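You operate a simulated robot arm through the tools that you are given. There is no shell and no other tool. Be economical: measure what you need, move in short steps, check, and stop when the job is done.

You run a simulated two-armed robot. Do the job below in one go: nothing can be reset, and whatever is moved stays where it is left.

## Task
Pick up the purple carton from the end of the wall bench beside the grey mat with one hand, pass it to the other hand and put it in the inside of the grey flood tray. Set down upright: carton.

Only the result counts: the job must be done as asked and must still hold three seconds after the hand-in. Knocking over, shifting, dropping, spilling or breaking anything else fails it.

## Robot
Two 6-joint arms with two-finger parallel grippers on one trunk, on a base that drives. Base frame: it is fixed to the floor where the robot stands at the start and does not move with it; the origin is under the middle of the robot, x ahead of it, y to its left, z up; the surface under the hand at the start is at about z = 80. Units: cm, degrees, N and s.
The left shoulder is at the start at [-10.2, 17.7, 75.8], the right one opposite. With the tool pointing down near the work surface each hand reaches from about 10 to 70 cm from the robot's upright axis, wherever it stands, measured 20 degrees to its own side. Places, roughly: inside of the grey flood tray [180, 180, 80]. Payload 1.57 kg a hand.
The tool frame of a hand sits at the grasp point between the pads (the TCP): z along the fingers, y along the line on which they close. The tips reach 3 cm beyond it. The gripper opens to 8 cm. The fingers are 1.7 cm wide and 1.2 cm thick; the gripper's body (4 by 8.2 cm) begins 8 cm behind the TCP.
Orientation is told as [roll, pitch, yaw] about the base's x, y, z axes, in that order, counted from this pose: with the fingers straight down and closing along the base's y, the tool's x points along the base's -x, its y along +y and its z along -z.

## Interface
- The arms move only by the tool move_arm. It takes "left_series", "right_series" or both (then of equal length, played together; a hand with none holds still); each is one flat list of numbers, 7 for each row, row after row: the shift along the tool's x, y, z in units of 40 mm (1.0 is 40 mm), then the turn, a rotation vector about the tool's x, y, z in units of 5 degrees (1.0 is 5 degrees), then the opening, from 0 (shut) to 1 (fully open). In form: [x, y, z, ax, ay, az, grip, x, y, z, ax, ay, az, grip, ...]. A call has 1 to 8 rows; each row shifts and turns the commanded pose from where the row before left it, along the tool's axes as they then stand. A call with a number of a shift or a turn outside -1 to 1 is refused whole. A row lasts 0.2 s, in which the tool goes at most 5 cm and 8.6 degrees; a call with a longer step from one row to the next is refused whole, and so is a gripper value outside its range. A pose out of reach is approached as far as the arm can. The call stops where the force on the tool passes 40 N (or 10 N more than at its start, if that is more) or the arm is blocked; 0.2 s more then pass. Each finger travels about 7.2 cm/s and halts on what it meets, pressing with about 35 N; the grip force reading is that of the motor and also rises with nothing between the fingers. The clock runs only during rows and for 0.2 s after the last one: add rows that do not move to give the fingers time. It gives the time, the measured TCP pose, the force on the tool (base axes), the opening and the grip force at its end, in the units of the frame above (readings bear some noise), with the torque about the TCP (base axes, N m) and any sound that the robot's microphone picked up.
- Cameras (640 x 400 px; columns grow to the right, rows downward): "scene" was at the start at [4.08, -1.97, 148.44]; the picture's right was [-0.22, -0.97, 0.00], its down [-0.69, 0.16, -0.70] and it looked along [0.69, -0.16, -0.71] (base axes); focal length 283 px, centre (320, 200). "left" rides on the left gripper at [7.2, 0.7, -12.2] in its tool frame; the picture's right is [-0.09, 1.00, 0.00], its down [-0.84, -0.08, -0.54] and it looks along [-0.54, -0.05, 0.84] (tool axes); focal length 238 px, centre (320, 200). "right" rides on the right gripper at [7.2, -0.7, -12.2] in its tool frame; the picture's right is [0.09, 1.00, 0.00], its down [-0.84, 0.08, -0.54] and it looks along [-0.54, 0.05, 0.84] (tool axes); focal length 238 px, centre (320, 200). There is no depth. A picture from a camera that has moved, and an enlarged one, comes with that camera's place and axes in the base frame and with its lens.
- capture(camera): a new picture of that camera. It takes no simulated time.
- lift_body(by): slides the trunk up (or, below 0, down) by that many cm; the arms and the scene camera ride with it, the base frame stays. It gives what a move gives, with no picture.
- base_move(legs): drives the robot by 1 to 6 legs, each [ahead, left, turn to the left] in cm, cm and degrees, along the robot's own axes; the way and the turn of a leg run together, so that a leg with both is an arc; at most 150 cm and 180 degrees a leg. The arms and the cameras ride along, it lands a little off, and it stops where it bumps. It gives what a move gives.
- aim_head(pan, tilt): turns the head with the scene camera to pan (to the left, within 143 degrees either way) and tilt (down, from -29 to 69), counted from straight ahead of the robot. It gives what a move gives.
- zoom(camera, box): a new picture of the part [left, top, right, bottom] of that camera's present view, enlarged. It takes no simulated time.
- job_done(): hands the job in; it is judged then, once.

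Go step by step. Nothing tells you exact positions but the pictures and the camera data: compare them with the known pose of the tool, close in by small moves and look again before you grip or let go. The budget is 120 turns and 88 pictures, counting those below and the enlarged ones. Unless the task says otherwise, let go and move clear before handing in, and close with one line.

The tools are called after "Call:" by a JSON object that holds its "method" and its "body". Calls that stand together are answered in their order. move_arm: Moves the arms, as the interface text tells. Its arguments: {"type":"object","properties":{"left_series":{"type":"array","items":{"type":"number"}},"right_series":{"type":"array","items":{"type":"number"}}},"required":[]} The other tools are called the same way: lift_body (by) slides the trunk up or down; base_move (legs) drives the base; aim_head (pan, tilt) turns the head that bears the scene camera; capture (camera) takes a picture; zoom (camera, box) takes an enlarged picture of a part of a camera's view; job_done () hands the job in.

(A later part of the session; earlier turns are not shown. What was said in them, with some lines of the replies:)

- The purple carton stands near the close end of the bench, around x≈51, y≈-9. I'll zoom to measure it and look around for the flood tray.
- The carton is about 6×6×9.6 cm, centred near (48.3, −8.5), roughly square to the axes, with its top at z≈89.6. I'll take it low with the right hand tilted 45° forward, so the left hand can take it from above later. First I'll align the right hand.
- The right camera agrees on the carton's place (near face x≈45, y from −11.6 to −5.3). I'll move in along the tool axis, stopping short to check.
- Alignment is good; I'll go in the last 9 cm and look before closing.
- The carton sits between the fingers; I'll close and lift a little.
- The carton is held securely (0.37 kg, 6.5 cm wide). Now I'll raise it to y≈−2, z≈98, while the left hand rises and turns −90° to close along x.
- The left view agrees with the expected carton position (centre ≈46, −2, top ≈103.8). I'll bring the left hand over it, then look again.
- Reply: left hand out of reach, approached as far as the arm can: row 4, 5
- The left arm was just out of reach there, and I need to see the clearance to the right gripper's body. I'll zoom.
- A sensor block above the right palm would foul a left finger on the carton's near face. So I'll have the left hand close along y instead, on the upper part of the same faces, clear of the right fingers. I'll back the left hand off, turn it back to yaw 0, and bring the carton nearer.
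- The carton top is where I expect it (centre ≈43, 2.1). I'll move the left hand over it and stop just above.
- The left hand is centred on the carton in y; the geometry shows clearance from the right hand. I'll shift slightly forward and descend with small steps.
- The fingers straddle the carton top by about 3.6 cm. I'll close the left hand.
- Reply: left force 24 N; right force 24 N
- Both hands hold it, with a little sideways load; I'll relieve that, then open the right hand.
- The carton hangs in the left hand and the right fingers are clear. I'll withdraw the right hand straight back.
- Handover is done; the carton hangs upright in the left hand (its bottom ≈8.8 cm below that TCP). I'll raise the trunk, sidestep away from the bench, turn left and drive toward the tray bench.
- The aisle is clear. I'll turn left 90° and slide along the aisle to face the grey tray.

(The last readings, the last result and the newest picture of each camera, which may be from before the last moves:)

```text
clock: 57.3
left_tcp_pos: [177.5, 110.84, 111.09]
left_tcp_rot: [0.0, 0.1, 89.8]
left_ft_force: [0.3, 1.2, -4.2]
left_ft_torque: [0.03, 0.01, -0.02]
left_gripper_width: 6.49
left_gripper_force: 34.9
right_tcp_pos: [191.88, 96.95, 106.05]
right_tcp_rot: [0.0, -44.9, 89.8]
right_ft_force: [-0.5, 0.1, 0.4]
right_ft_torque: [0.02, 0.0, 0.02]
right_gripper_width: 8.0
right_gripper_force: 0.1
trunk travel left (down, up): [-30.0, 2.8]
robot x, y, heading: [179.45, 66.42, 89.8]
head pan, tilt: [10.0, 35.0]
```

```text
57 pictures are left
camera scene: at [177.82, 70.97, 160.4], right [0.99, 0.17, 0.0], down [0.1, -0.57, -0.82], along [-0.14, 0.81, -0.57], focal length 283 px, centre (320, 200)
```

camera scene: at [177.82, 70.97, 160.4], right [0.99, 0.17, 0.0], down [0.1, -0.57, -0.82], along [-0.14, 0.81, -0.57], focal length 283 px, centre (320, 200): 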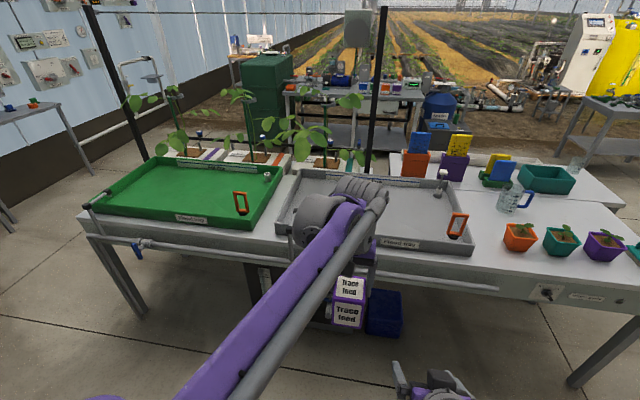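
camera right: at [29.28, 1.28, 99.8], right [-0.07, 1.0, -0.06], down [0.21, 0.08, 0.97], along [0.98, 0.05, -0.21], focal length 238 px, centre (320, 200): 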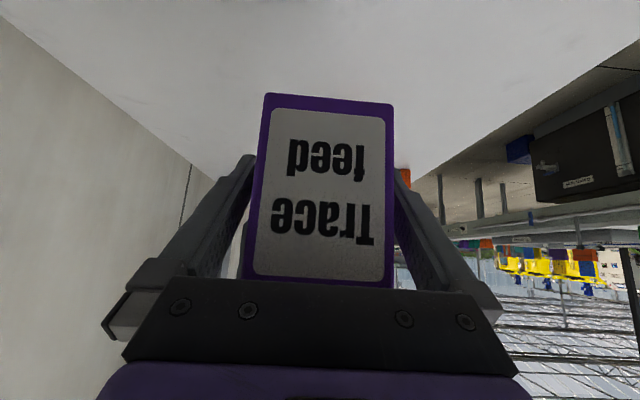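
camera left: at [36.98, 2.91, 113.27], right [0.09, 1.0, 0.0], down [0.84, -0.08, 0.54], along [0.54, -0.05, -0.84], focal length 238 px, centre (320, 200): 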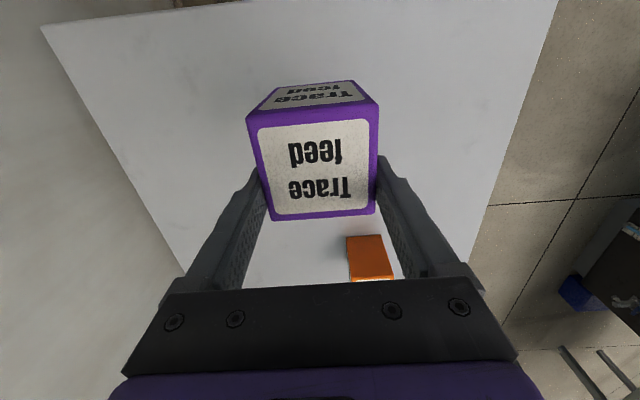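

The grey tray spans about x 145–220, y 157–205; its right-middle part is free. There's a spout post near its left front and an orange handle at the right front rim. I'll aim for about (185, 171) and come closer.

Call:
{"method": "base_move", "body": {"legs": [[0, -21, 0], [28, 0, 0]]}}

Call:
{"method": "aim_head", "body": {"pan": 5, "tilt": 48}}

Call:
{"method": "capture", "body": {"camera": "scene"}}

Call:
{"method": "capture", "body": {"camera": "left"}}

Call:
{"method": "capture", "body": {"camera": "right"}}

```text
clock: 61.3
left_tcp_pos: [198.38, 138.66, 111.06]
left_tcp_rot: [-0.1, 0.0, 89.8]
left_ft_force: [-0.4, 0.0, -2.7]
left_ft_torque: [0.08, 0.02, 0.02]
left_gripper_width: 6.47
left_gripper_force: 35.0
right_tcp_pos: [212.7, 124.75, 106.08]
right_tcp_rot: [0.0, -45.0, 89.7]
right_ft_force: [-0.2, -1.0, -0.1]
right_ft_torque: [0.01, -0.02, 0.05]
right_gripper_width: 8.0
right_gripper_force: 0.2
trunk travel left (down, up): [-30.0, 2.8]
robot x, y, heading: [200.18, 94.23, 89.9]
head pan, tilt: [10.0, 35.0]
```

```text
clock: 62.0
left_tcp_pos: [198.36, 138.6, 111.03]
left_tcp_rot: [0.1, 0.1, 89.8]
left_ft_force: [-0.4, 0.0, -3.9]
left_ft_torque: [0.06, -0.01, 0.0]
left_gripper_width: 6.48
left_gripper_force: 35.1
right_tcp_pos: [212.66, 124.68, 106.02]
right_tcp_rot: [0.0, -45.0, 89.9]
right_ft_force: [-0.1, -0.4, -0.9]
right_ft_torque: [0.0, 0.02, 0.01]
right_gripper_width: 8.03
right_gripper_force: 0.0
trunk travel left (down, up): [-30.0, 2.8]
robot x, y, heading: [200.02, 94.22, 89.6]
head pan, tilt: [5.0, 48.0]
```

```text
56 pictures are left
camera scene: at [199.52, 97.84, 158.5], right [1.0, 0.08, 0.0], down [0.06, -0.74, -0.67], along [-0.06, 0.67, -0.74], focal length 283 px, centre (320, 200)
```

scene: 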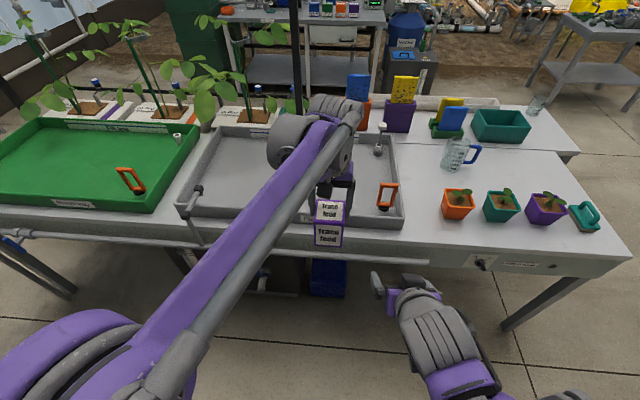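

```text
55 pictures are left
camera left: at [197.6, 131.6, 123.23], right [-1.0, 0.1, 0.0], down [0.08, 0.84, 0.54], along [0.05, 0.54, -0.84], focal length 238 px, centre (320, 200)
```

left: 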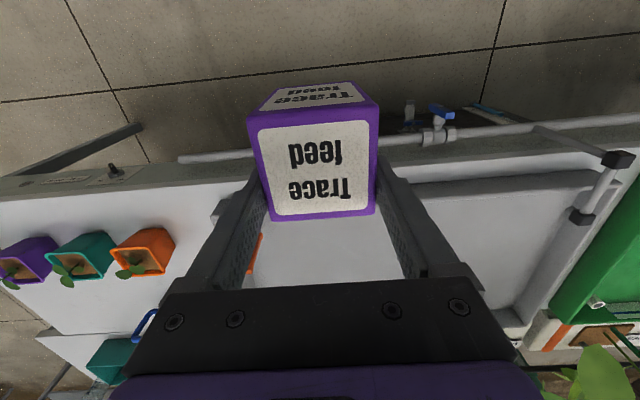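

```text
54 pictures are left
camera right: at [213.44, 111.01, 109.74], right [-1.0, -0.06, -0.07], down [-0.08, 0.21, 0.97], along [-0.05, 0.98, -0.21], focal length 238 px, centre (320, 200)
```

right: 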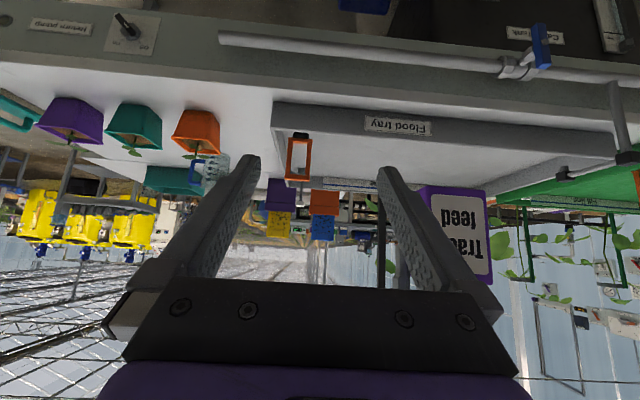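

The tray rim is at z≈84.3 and its floor about 81; the bench front is at y≈151. I'll drive 18 cm closer and then reach in with the left arm.

Call:
{"method": "base_move", "body": {"legs": [[18, 0, 0]]}}

Call:
{"method": "move_arm", "body": {"left_series": [-0.77, 0.51, 0, 0, 0, 0, 0, -0.77, 0.51, 0, 0, 0, 0, 0, -0.77, 0.51, 0, 0, 0, 0, 0, -0.77, 0.51, 0, 0, 0, 0, 0, -0.77, 0.51, 0, 0, 0, 0, 0, -0.77, 0.51, 0, 0, 0, 0, 0, 0, 0, 0, 0, 0, 0, 0]}}

Call:
{"method": "capture", "body": {"camera": "left"}}

Call:
{"method": "capture", "body": {"camera": "scene"}}

```text
clock: 63.5
left_tcp_pos: [198.37, 156.32, 111.07]
left_tcp_rot: [0.1, 0.0, 89.9]
left_ft_force: [0.2, -0.1, -4.4]
left_ft_torque: [0.04, -0.02, 0.01]
left_gripper_width: 6.48
left_gripper_force: 35.1
right_tcp_pos: [212.73, 142.55, 106.06]
right_tcp_rot: [0.0, -45.0, 89.9]
right_ft_force: [-0.4, 0.3, 0.8]
right_ft_torque: [0.01, 0.01, 0.0]
right_gripper_width: 7.99
right_gripper_force: 0.1
trunk travel left (down, up): [-30.0, 2.8]
robot x, y, heading: [200.3, 111.82, 89.9]
head pan, tilt: [5.0, 48.0]
```

```text
clock: 65.1
left_tcp_pos: [186.05, 174.82, 111.09]
left_tcp_rot: [0.1, -0.1, 89.9]
left_ft_force: [-0.1, -0.4, -4.3]
left_ft_torque: [0.05, 0.0, 0.02]
left_gripper_width: 6.48
left_gripper_force: 34.8
right_tcp_pos: [212.62, 142.46, 106.06]
right_tcp_rot: [0.0, -45.1, 89.8]
right_ft_force: [-0.2, -0.4, 1.3]
right_ft_torque: [-0.03, 0.02, 0.02]
right_gripper_width: 8.01
right_gripper_force: 0.2
trunk travel left (down, up): [-30.0, 2.8]
robot x, y, heading: [200.15, 112.31, 89.7]
head pan, tilt: [5.0, 48.0]
```

```text
53 pictures are left
camera left: at [185.38, 167.83, 123.2], right [-1.0, 0.09, 0.0], down [0.08, 0.84, 0.54], along [0.05, 0.54, -0.84], focal length 238 px, centre (320, 200)
```

left: 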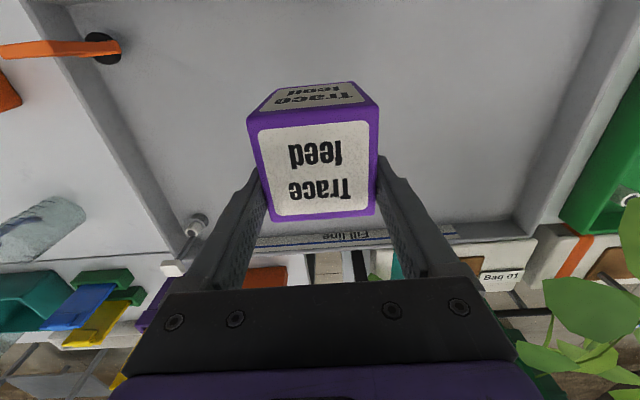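

```text
52 pictures are left
camera scene: at [199.6, 115.52, 158.49], right [1.0, 0.09, 0.0], down [0.06, -0.74, -0.67], along [-0.06, 0.67, -0.74], focal length 283 px, centre (320, 200)
```

scene: 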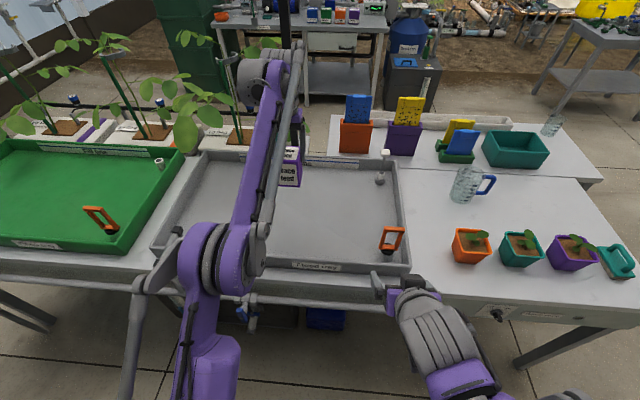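

The spot beneath is clear tray floor. I'll lower with the arm in steps, looking as I go.

Call:
{"method": "move_arm", "body": {"left_series": [0, 0, 0.8, 0, 0, 0, 0, 0, 0, 0.8, 0, 0, 0, 0, 0, 0, 0.8, 0, 0, 0, 0, 0, 0, 0.8, 0, 0, 0, 0, 0, 0, 0, 0, 0, 0, 0]}}

Call:
{"method": "capture", "body": {"camera": "left"}}

Call:
{"method": "capture", "body": {"camera": "right"}}

Call:
{"method": "capture", "body": {"camera": "scene"}}

```text
clock: 66.3
left_tcp_pos: [185.97, 174.9, 98.05]
left_tcp_rot: [0.0, -0.1, 89.9]
left_ft_force: [0.2, -0.2, -2.2]
left_ft_torque: [0.05, 0.0, -0.04]
left_gripper_width: 6.48
left_gripper_force: 35.0
right_tcp_pos: [212.7, 142.54, 106.09]
right_tcp_rot: [0.1, -45.0, 89.9]
right_ft_force: [-0.3, -0.2, -1.2]
right_ft_torque: [0.0, -0.01, 0.01]
right_gripper_width: 8.01
right_gripper_force: 0.1
trunk travel left (down, up): [-30.0, 2.8]
robot x, y, heading: [200.03, 112.17, 90.0]
head pan, tilt: [5.0, 48.0]
```

```text
51 pictures are left
camera left: at [185.37, 167.93, 110.36], right [-1.0, 0.09, 0.0], down [0.08, 0.84, 0.54], along [0.05, 0.54, -0.84], focal length 238 px, centre (320, 200)
```

left: 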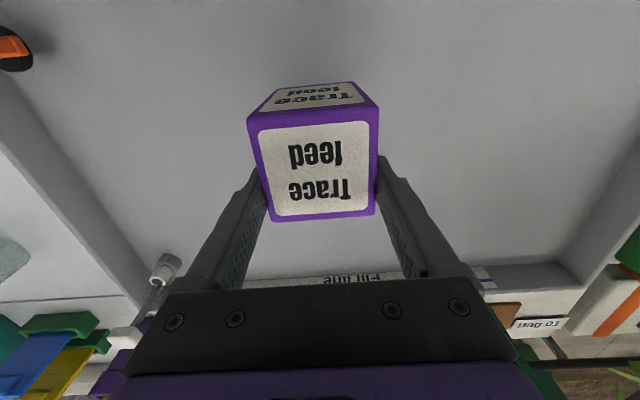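

```text
50 pictures are left
camera right: at [213.47, 128.81, 109.73], right [-1.0, -0.06, -0.07], down [-0.08, 0.21, 0.97], along [-0.05, 0.98, -0.21], focal length 238 px, centre (320, 200)
```

right: 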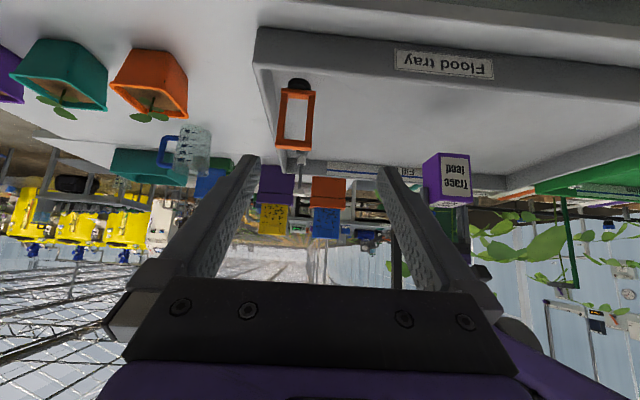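

```text
49 pictures are left
camera scene: at [199.56, 115.62, 158.49], right [1.0, 0.09, 0.0], down [0.06, -0.74, -0.67], along [-0.06, 0.67, -0.74], focal length 283 px, centre (320, 200)
```

scene: 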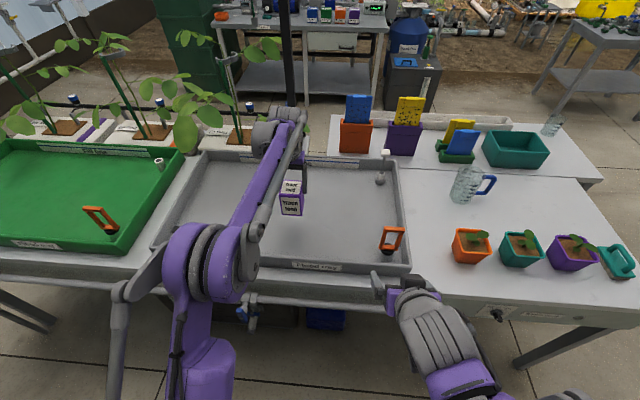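

The elbow rises as the arm lowers, so it's clear. I'll lower 6.4 cm, then creep down.

Call:
{"method": "move_arm", "body": {"left_series": [0, 0, 0.55, 0, 0, 0, 0, 0, 0, 0.55, 0, 0, 0, 0, 0, 0, 0.5, 0, 0, 0, 0, 0, 0, 0, 0, 0, 0, 0]}}

Call:
{"method": "zoom", "body": {"camera": "right", "box": [368, 90, 528, 190]}}

Call:
{"method": "zoom", "body": {"camera": "scene", "box": [230, 150, 358, 230]}}

```text
clock: 67.3
left_tcp_pos: [186.04, 174.77, 91.93]
left_tcp_rot: [0.1, 0.0, 89.9]
left_ft_force: [0.1, -0.9, -3.1]
left_ft_torque: [0.05, 0.04, -0.01]
left_gripper_width: 6.48
left_gripper_force: 34.8
right_tcp_pos: [212.7, 142.53, 106.08]
right_tcp_rot: [0.0, -45.0, 90.0]
right_ft_force: [0.1, -0.6, -0.7]
right_ft_torque: [0.01, -0.01, 0.0]
right_gripper_width: 8.0
right_gripper_force: 0.1
trunk travel left (down, up): [-30.0, 2.8]
robot x, y, heading: [200.35, 112.15, 89.7]
head pan, tilt: [5.0, 48.0]
```

```text
4.00 times, centred on (448, 140) of right
camera zoom: at [213.47, 128.81, 109.73], right [-1.0, -0.06, -0.07], down [-0.08, 0.21, 0.97], along [-0.05, 0.98, -0.21], focal length 953 px, centre (-192, 440)
```

zoom: 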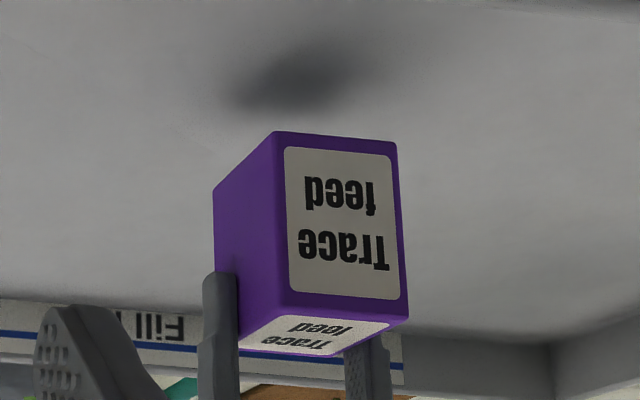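

```text
5.00 times, centred on (294, 190) of scene
camera zoom: at [199.56, 115.63, 158.49], right [1.0, 0.09, 0.0], down [0.06, -0.74, -0.67], along [-0.06, 0.67, -0.74], focal length 1415 px, centre (450, 250)
```

zoom: 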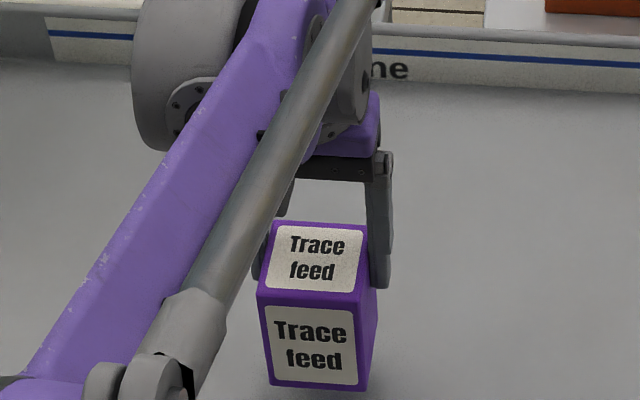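

The carton is level, about 2–3 cm above the floor. Creeping down.

Call:
{"method": "move_arm", "body": {"left_series": [0, 0, 0.1, 0, 0, 0, 0, 0, 0, 0.1, 0, 0, 0, 0, 0, 0, 0.1, 0, 0, 0, 0, 0, 0, 0, 0, 0, 0, 0]}}

Call:
{"method": "zoom", "body": {"camera": "right", "box": [368, 70, 528, 170]}}

```text
clock: 68.3
left_tcp_pos: [186.04, 174.99, 90.58]
left_tcp_rot: [0.0, 0.0, 89.9]
left_ft_force: [-0.2, -0.5, -3.0]
left_ft_torque: [0.04, 0.04, -0.01]
left_gripper_width: 6.46
left_gripper_force: 35.2
right_tcp_pos: [212.73, 142.49, 106.12]
right_tcp_rot: [0.0, -45.0, 89.9]
right_ft_force: [1.7, -0.5, 0.3]
right_ft_torque: [-0.01, 0.0, -0.02]
right_gripper_width: 8.01
right_gripper_force: 0.1
trunk travel left (down, up): [-30.0, 2.8]
robot x, y, heading: [200.31, 112.1, 89.7]
head pan, tilt: [5.0, 48.0]
```

```text
4.00 times, centred on (448, 120) of right
camera zoom: at [213.47, 128.82, 109.73], right [-1.0, -0.06, -0.07], down [-0.08, 0.21, 0.97], along [-0.05, 0.98, -0.21], focal length 953 px, centre (-192, 520)
```

zoom: 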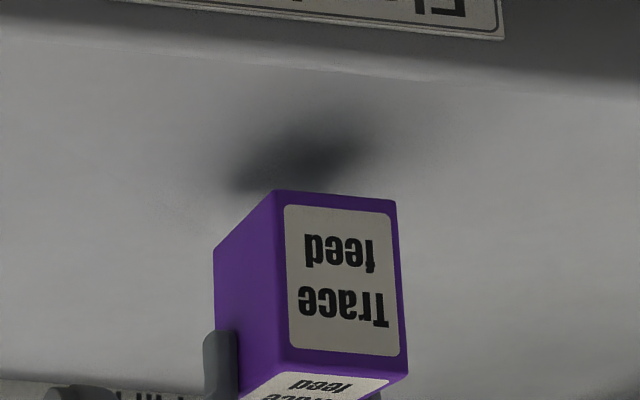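

Call:
{"method": "move_arm", "body": {"left_series": [0, 0, 0.06, 0, 0, 0, 0, 0, 0, 0.06, 0, 0, 0, 0, 0, 0, 0.06, 0, 0, 0, 0, 0, 0, 0, 0, 0, 0, 0]}}

Call:
{"method": "zoom", "body": {"camera": "right", "box": [368, 70, 528, 170]}}

```text
clock: 69.3
left_tcp_pos: [186.13, 174.87, 89.96]
left_tcp_rot: [0.1, 0.0, 89.8]
left_ft_force: [0.4, 0.0, -4.4]
left_ft_torque: [0.09, -0.01, 0.0]
left_gripper_width: 6.47
left_gripper_force: 35.4
right_tcp_pos: [212.82, 142.45, 106.03]
right_tcp_rot: [0.1, -45.0, 89.8]
right_ft_force: [0.3, -0.5, -0.5]
right_ft_torque: [0.04, 0.02, -0.03]
right_gripper_width: 7.97
right_gripper_force: 0.1
trunk travel left (down, up): [-30.0, 2.8]
robot x, y, heading: [199.73, 112.06, 89.7]
head pan, tilt: [5.0, 48.0]
```

```text
4.00 times, centred on (448, 120) of right
camera zoom: at [213.47, 128.82, 109.73], right [-1.0, -0.06, -0.07], down [-0.08, 0.21, 0.97], along [-0.05, 0.98, -0.21], focal length 953 px, centre (-192, 520)
```

zoom: 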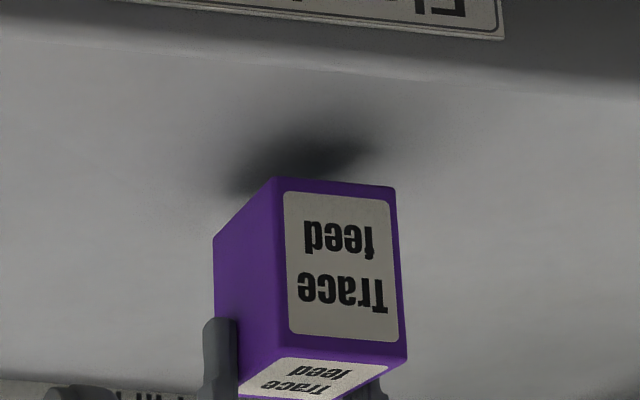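

Call:
{"method": "move_arm", "body": {"left_series": [0, 0, 0.05, 0, 0, 0, 0, 0, 0, 0.05, 0, 0, 0, 0, 0, 0, 0.05, 0, 0, 0, 0, 0, 0, 0, 0, 0, 0, 0]}}

Call:
{"method": "zoom", "body": {"camera": "right", "box": [368, 70, 528, 170]}}

```text
clock: 70.3
left_tcp_pos: [186.16, 174.71, 89.43]
left_tcp_rot: [0.0, 0.1, 90.0]
left_ft_force: [0.0, -0.3, -2.5]
left_ft_torque: [0.06, -0.03, 0.02]
left_gripper_width: 6.49
left_gripper_force: 34.7
right_tcp_pos: [212.73, 142.46, 106.12]
right_tcp_rot: [0.0, -44.9, 89.9]
right_ft_force: [0.3, -0.3, -1.1]
right_ft_torque: [0.01, -0.05, 0.0]
right_gripper_width: 7.95
right_gripper_force: 0.1
trunk travel left (down, up): [-30.0, 2.8]
robot x, y, heading: [200.16, 111.88, 89.7]
head pan, tilt: [5.0, 48.0]
```

```text
4.00 times, centred on (448, 120) of right
camera zoom: at [213.47, 128.82, 109.73], right [-1.0, -0.06, -0.07], down [-0.08, 0.21, 0.97], along [-0.05, 0.98, -0.21], focal length 953 px, centre (-192, 520)
```

zoom: 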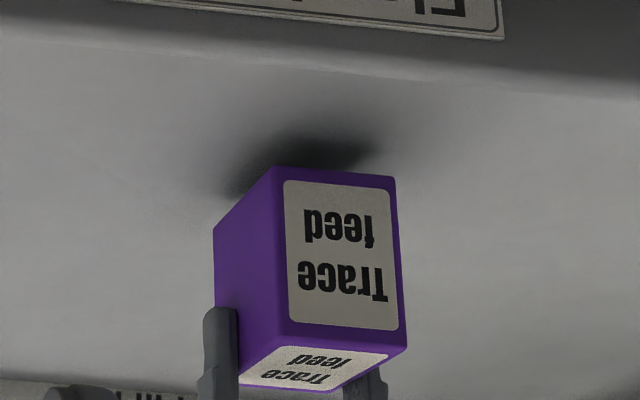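

Call:
{"method": "move_arm", "body": {"left_series": [0, 0, 0.05, 0, 0, 0, 0, 0, 0, 0.05, 0, 0, 0, 0, 0, 0, 0, 0, 0, 0, 0]}}

Call:
{"method": "zoom", "body": {"camera": "right", "box": [368, 70, 528, 170]}}

```text
clock: 71.1
left_tcp_pos: [186.07, 174.87, 88.97]
left_tcp_rot: [-0.1, -0.1, 89.9]
left_ft_force: [0.6, 0.3, -3.3]
left_ft_torque: [0.05, 0.02, -0.01]
left_gripper_width: 6.5
left_gripper_force: 35.1
right_tcp_pos: [212.8, 142.43, 106.03]
right_tcp_rot: [0.0, -45.0, 89.9]
right_ft_force: [0.3, 0.9, 0.3]
right_ft_torque: [-0.01, 0.04, 0.01]
right_gripper_width: 8.01
right_gripper_force: 0.1
trunk travel left (down, up): [-30.0, 2.8]
robot x, y, heading: [200.39, 112.26, 89.9]
head pan, tilt: [5.0, 48.0]
```

```text
4.00 times, centred on (448, 120) of right
camera zoom: at [213.47, 128.82, 109.73], right [-1.0, -0.06, -0.07], down [-0.08, 0.21, 0.97], along [-0.05, 0.98, -0.21], focal length 953 px, centre (-192, 520)
```

zoom: 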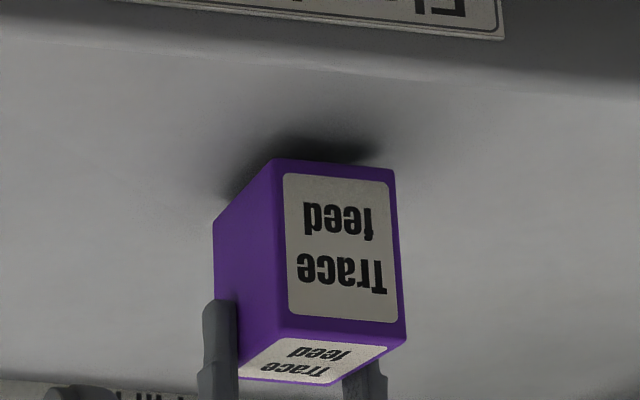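

The shadow is nearly closed up; a few more millimetres should make contact.

Call:
{"method": "move_arm", "body": {"left_series": [0, 0, 0.04, 0, 0, 0, 0, 0, 0, 0.03, 0, 0, 0, 0, 0, 0, 0, 0, 0, 0, 0]}}

Call:
{"method": "zoom", "body": {"camera": "right", "box": [368, 70, 528, 170]}}

```text
clock: 71.9
left_tcp_pos: [186.03, 174.87, 88.74]
left_tcp_rot: [0.0, 0.0, 89.8]
left_ft_force: [0.7, 0.5, -3.0]
left_ft_torque: [0.07, -0.01, -0.01]
left_gripper_width: 6.46
left_gripper_force: 35.2
right_tcp_pos: [212.75, 142.6, 106.08]
right_tcp_rot: [0.0, -45.0, 89.9]
right_ft_force: [0.6, 0.6, 0.4]
right_ft_torque: [0.02, -0.05, 0.01]
right_gripper_width: 8.0
right_gripper_force: 0.1
trunk travel left (down, up): [-30.0, 2.8]
robot x, y, heading: [200.13, 112.08, 89.6]
head pan, tilt: [5.0, 48.0]
```

```text
4.00 times, centred on (448, 120) of right
camera zoom: at [213.47, 128.82, 109.73], right [-1.0, -0.06, -0.07], down [-0.08, 0.21, 0.97], along [-0.05, 0.98, -0.21], focal length 953 px, centre (-192, 520)
```

zoom: 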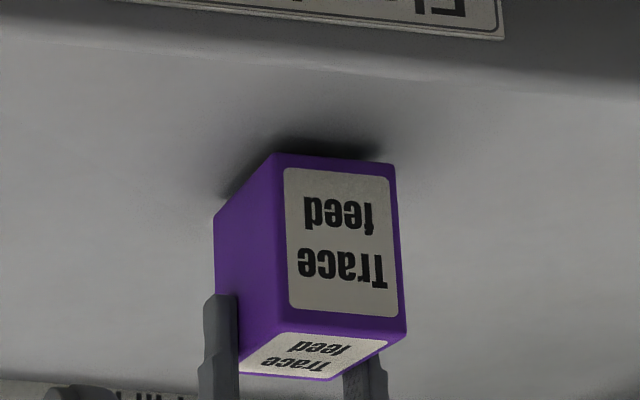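

Call:
{"method": "move_arm", "body": {"left_series": [0, 0, 0.03, 0, 0, 0, 0, 0, 0, 0.03, 0, 0, 0, 0, 0, 0, 0, 0, 0, 0, 0]}}

Call:
{"method": "zoom", "body": {"camera": "right", "box": [368, 70, 528, 170]}}

```text
clock: 72.7
left_tcp_pos: [186.07, 174.88, 88.45]
left_tcp_rot: [-0.1, 0.0, 89.9]
left_ft_force: [-0.4, 0.1, -1.9]
left_ft_torque: [0.06, -0.01, 0.04]
left_gripper_width: 6.46
left_gripper_force: 35.1
right_tcp_pos: [212.69, 142.5, 106.04]
right_tcp_rot: [0.1, -44.9, 89.8]
right_ft_force: [-0.8, 0.2, -0.6]
right_ft_torque: [-0.03, 0.0, -0.03]
right_gripper_width: 8.01
right_gripper_force: 0.1
trunk travel left (down, up): [-30.0, 2.8]
robot x, y, heading: [200.17, 111.62, 90.1]
head pan, tilt: [5.0, 48.0]
```

```text
4.00 times, centred on (448, 120) of right
camera zoom: at [213.47, 128.82, 109.73], right [-1.0, -0.06, -0.07], down [-0.08, 0.21, 0.97], along [-0.05, 0.98, -0.21], focal length 953 px, centre (-192, 520)
```

zoom: 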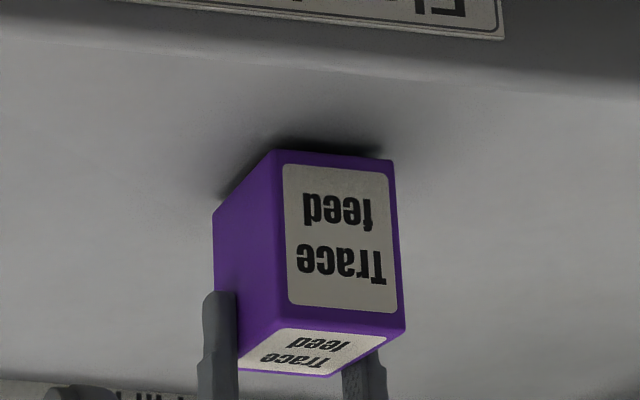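

Call:
{"method": "move_arm", "body": {"left_series": [0, 0, 0.03, 0, 0, 0, 0, 0, 0, 0.02, 0, 0, 0, 0, 0, 0, 0, 0, 0, 0, 0]}}

```text
clock: 73.5
left_tcp_pos: [186.05, 174.8, 88.24]
left_tcp_rot: [0.0, 0.0, 89.8]
left_ft_force: [-0.8, 0.2, -3.2]
left_ft_torque: [0.06, 0.0, -0.02]
left_gripper_width: 6.47
left_gripper_force: 35.3
right_tcp_pos: [212.78, 142.52, 106.06]
right_tcp_rot: [0.0, -45.0, 89.8]
right_ft_force: [-0.1, 0.1, -0.5]
right_ft_torque: [-0.03, -0.03, 0.0]
right_gripper_width: 8.0
right_gripper_force: 0.0
trunk travel left (down, up): [-30.0, 2.8]
robot x, y, heading: [200.2, 111.9, 90.0]
head pan, tilt: [5.0, 48.0]
```

Call:
{"method": "move_arm", "body": {"left_series": [0, 0, 0.03, 0, 0, 0, 0, 0, 0, 0.03, 0, 0, 0, 0, 0, 0, 0.03, 0, 0, 0, 0, 0, 0, 0, 0, 0, 0, 0]}}

Call:
{"method": "zoom", "body": {"camera": "right", "box": [368, 70, 528, 170]}}

```text
clock: 74.5
left_tcp_pos: [185.99, 174.86, 87.89]
left_tcp_rot: [-0.1, 0.0, 89.9]
left_ft_force: [-1.0, -0.1, -3.4]
left_ft_torque: [0.04, -0.03, -0.02]
left_gripper_width: 6.51
left_gripper_force: 35.5
right_tcp_pos: [212.8, 142.55, 106.01]
right_tcp_rot: [0.0, -45.0, 89.9]
right_ft_force: [-0.7, 0.1, 0.5]
right_ft_torque: [0.01, -0.04, -0.01]
right_gripper_width: 8.0
right_gripper_force: 0.1
trunk travel left (down, up): [-30.0, 2.8]
robot x, y, heading: [199.74, 112.14, 89.8]
head pan, tilt: [5.0, 48.0]
```

```text
4.00 times, centred on (448, 120) of right
camera zoom: at [213.47, 128.82, 109.73], right [-1.0, -0.06, -0.07], down [-0.08, 0.21, 0.97], along [-0.05, 0.98, -0.21], focal length 953 px, centre (-192, 520)
```

zoom: 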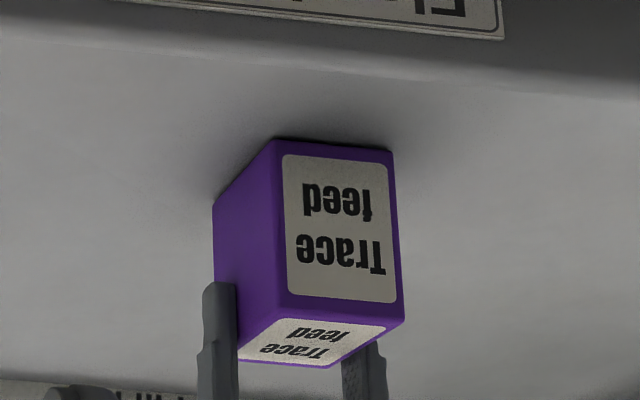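

Still just off the floor; continuing in small steps until the force changes.

Call:
{"method": "move_arm", "body": {"left_series": [0, 0, 0.03, 0, 0, 0, 0, 0, 0, 0.03, 0, 0, 0, 0, 0, 0, 0, 0, 0, 0, 0]}}

Call:
{"method": "zoom", "body": {"camera": "right", "box": [368, 70, 528, 170]}}

```text
clock: 75.3
left_tcp_pos: [186.06, 174.81, 87.77]
left_tcp_rot: [0.2, -0.1, 89.9]
left_ft_force: [0.1, 4.6, 13.9]
left_ft_torque: [-0.31, -0.06, -0.07]
left_gripper_width: 6.48
left_gripper_force: 34.8
right_tcp_pos: [212.76, 142.35, 106.2]
right_tcp_rot: [0.1, -45.0, 89.8]
right_ft_force: [0.6, 0.2, 0.5]
right_ft_torque: [0.01, 0.0, 0.04]
right_gripper_width: 8.02
right_gripper_force: 0.1
trunk travel left (down, up): [-30.0, 2.8]
robot x, y, heading: [200.49, 112.32, 90.1]
head pan, tilt: [5.0, 48.0]
```

```text
4.00 times, centred on (448, 120) of right
camera zoom: at [213.49, 128.77, 109.77], right [-1.0, -0.06, -0.07], down [-0.08, 0.21, 0.98], along [-0.05, 0.98, -0.21], focal length 953 px, centre (-192, 520)
```

zoom: 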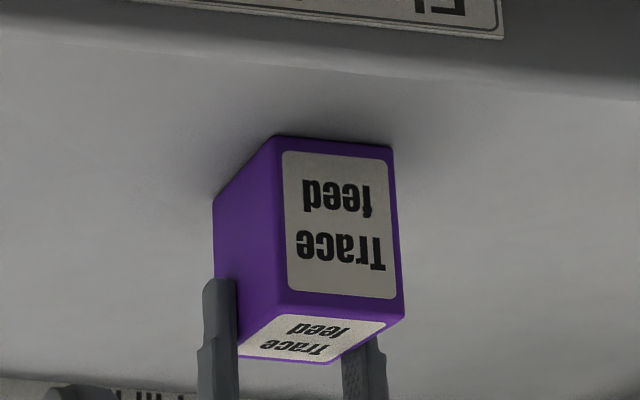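

The force has flipped to +14 N upward, so the carton stands on the tray floor. I'll open the left hand, then rise straight up.

Call:
{"method": "move_arm", "body": {"left_series": [0, 0, -0.02, 0, 0, 0, 0, 0, 0, 0, 0, 0, 0, 1, 0, 0, 0, 0, 0, 0, 1, 0, 0, 0, 0, 0, 0, 1]}}

Call:
{"method": "capture", "body": {"camera": "left"}}

```text
clock: 76.3
left_tcp_pos: [186.06, 174.88, 87.83]
left_tcp_rot: [0.0, 0.0, 89.8]
left_ft_force: [-0.5, -0.3, -0.9]
left_ft_torque: [-0.03, -0.02, -0.02]
left_gripper_width: 7.99
left_gripper_force: 0.0
right_tcp_pos: [212.86, 142.61, 106.12]
right_tcp_rot: [0.0, -45.0, 89.9]
right_ft_force: [0.1, -0.8, 0.2]
right_ft_torque: [0.01, 0.0, 0.06]
right_gripper_width: 8.0
right_gripper_force: 0.1
trunk travel left (down, up): [-30.0, 2.8]
robot x, y, heading: [200.44, 112.28, 90.0]
head pan, tilt: [5.0, 48.0]
```

```text
38 pictures are left
camera left: at [185.37, 167.88, 99.89], right [-1.0, 0.09, 0.0], down [0.08, 0.84, 0.54], along [0.05, 0.54, -0.84], focal length 238 px, centre (320, 200)
```

left: 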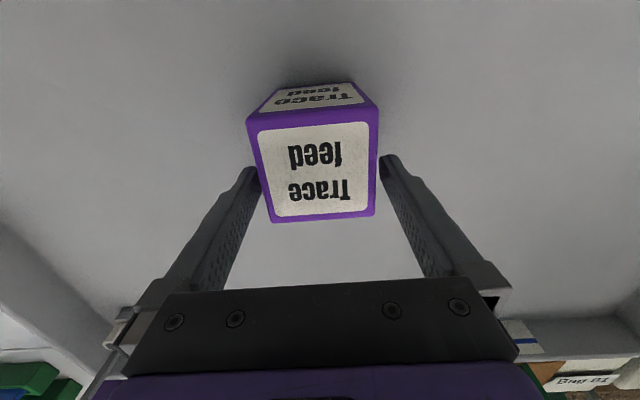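

The fingers are clear on both sides. Rising straight up.

Call:
{"method": "move_arm", "body": {"left_series": [0, 0, -0.5, 0, 0, 0, 1, 0, 0, -0.8, 0, 0, 0, 1, 0, 0, -0.9, 0, 0, 0, 1, 0, 0, -0.9, 0, 0, 0, 1, 0, 0, -0.9, 0, 0, 0, 1, 0, 0, -0.9, 0, 0, 0, 1]}}

Call:
{"method": "capture", "body": {"camera": "left"}}

Call:
{"method": "capture", "body": {"camera": "scene"}}

```text
clock: 77.7
left_tcp_pos: [186.22, 174.9, 107.41]
left_tcp_rot: [0.0, -0.1, 89.9]
left_ft_force: [0.4, -0.5, 0.1]
left_ft_torque: [0.03, 0.03, 0.01]
left_gripper_width: 8.0
left_gripper_force: 0.2
right_tcp_pos: [212.83, 142.38, 106.18]
right_tcp_rot: [0.0, -45.0, 89.9]
right_ft_force: [-0.3, -0.7, -0.4]
right_ft_torque: [0.03, -0.02, -0.01]
right_gripper_width: 8.0
right_gripper_force: 0.0
trunk travel left (down, up): [-30.0, 2.8]
robot x, y, heading: [200.22, 111.76, 90.0]
head pan, tilt: [5.0, 48.0]
```

```text
37 pictures are left
camera left: at [185.45, 167.91, 119.49], right [-1.0, 0.09, 0.0], down [0.08, 0.84, 0.54], along [0.05, 0.54, -0.84], focal length 238 px, centre (320, 200)
```

left: 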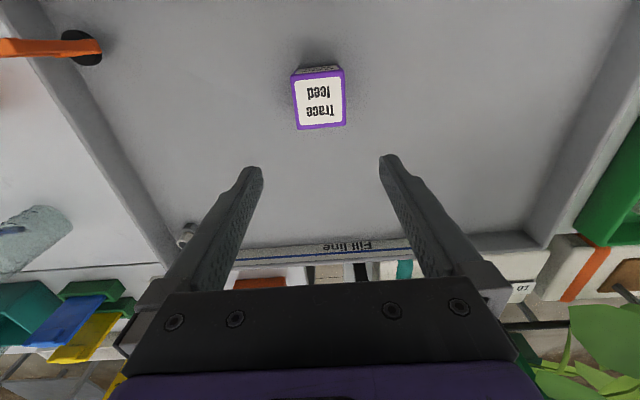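

```text
36 pictures are left
camera scene: at [199.57, 115.6, 158.49], right [1.0, 0.09, 0.0], down [0.06, -0.74, -0.67], along [-0.06, 0.67, -0.74], focal length 283 px, centre (320, 200)
```

scene: 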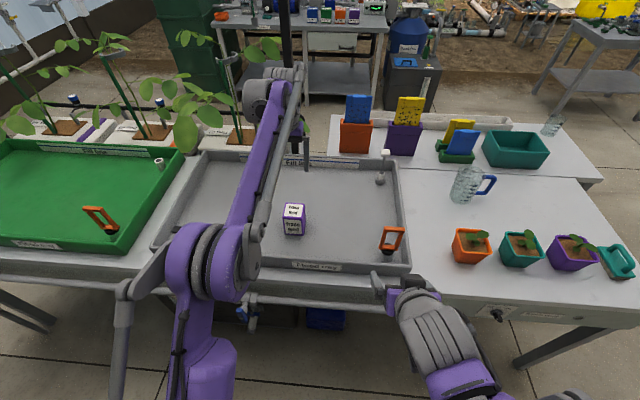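

The carton stands upright inside the grey tray, both hands are clear, and nothing else has moved. Handing in.

Call:
{"method": "job_done", "body": {}}

```text
The job is handed in.
```

The purple carton was picked up with the right hand, passed to the left, and now stands upright inside the grey flood tray; the last pictures show nothing else disturbed, and the job is handed in.
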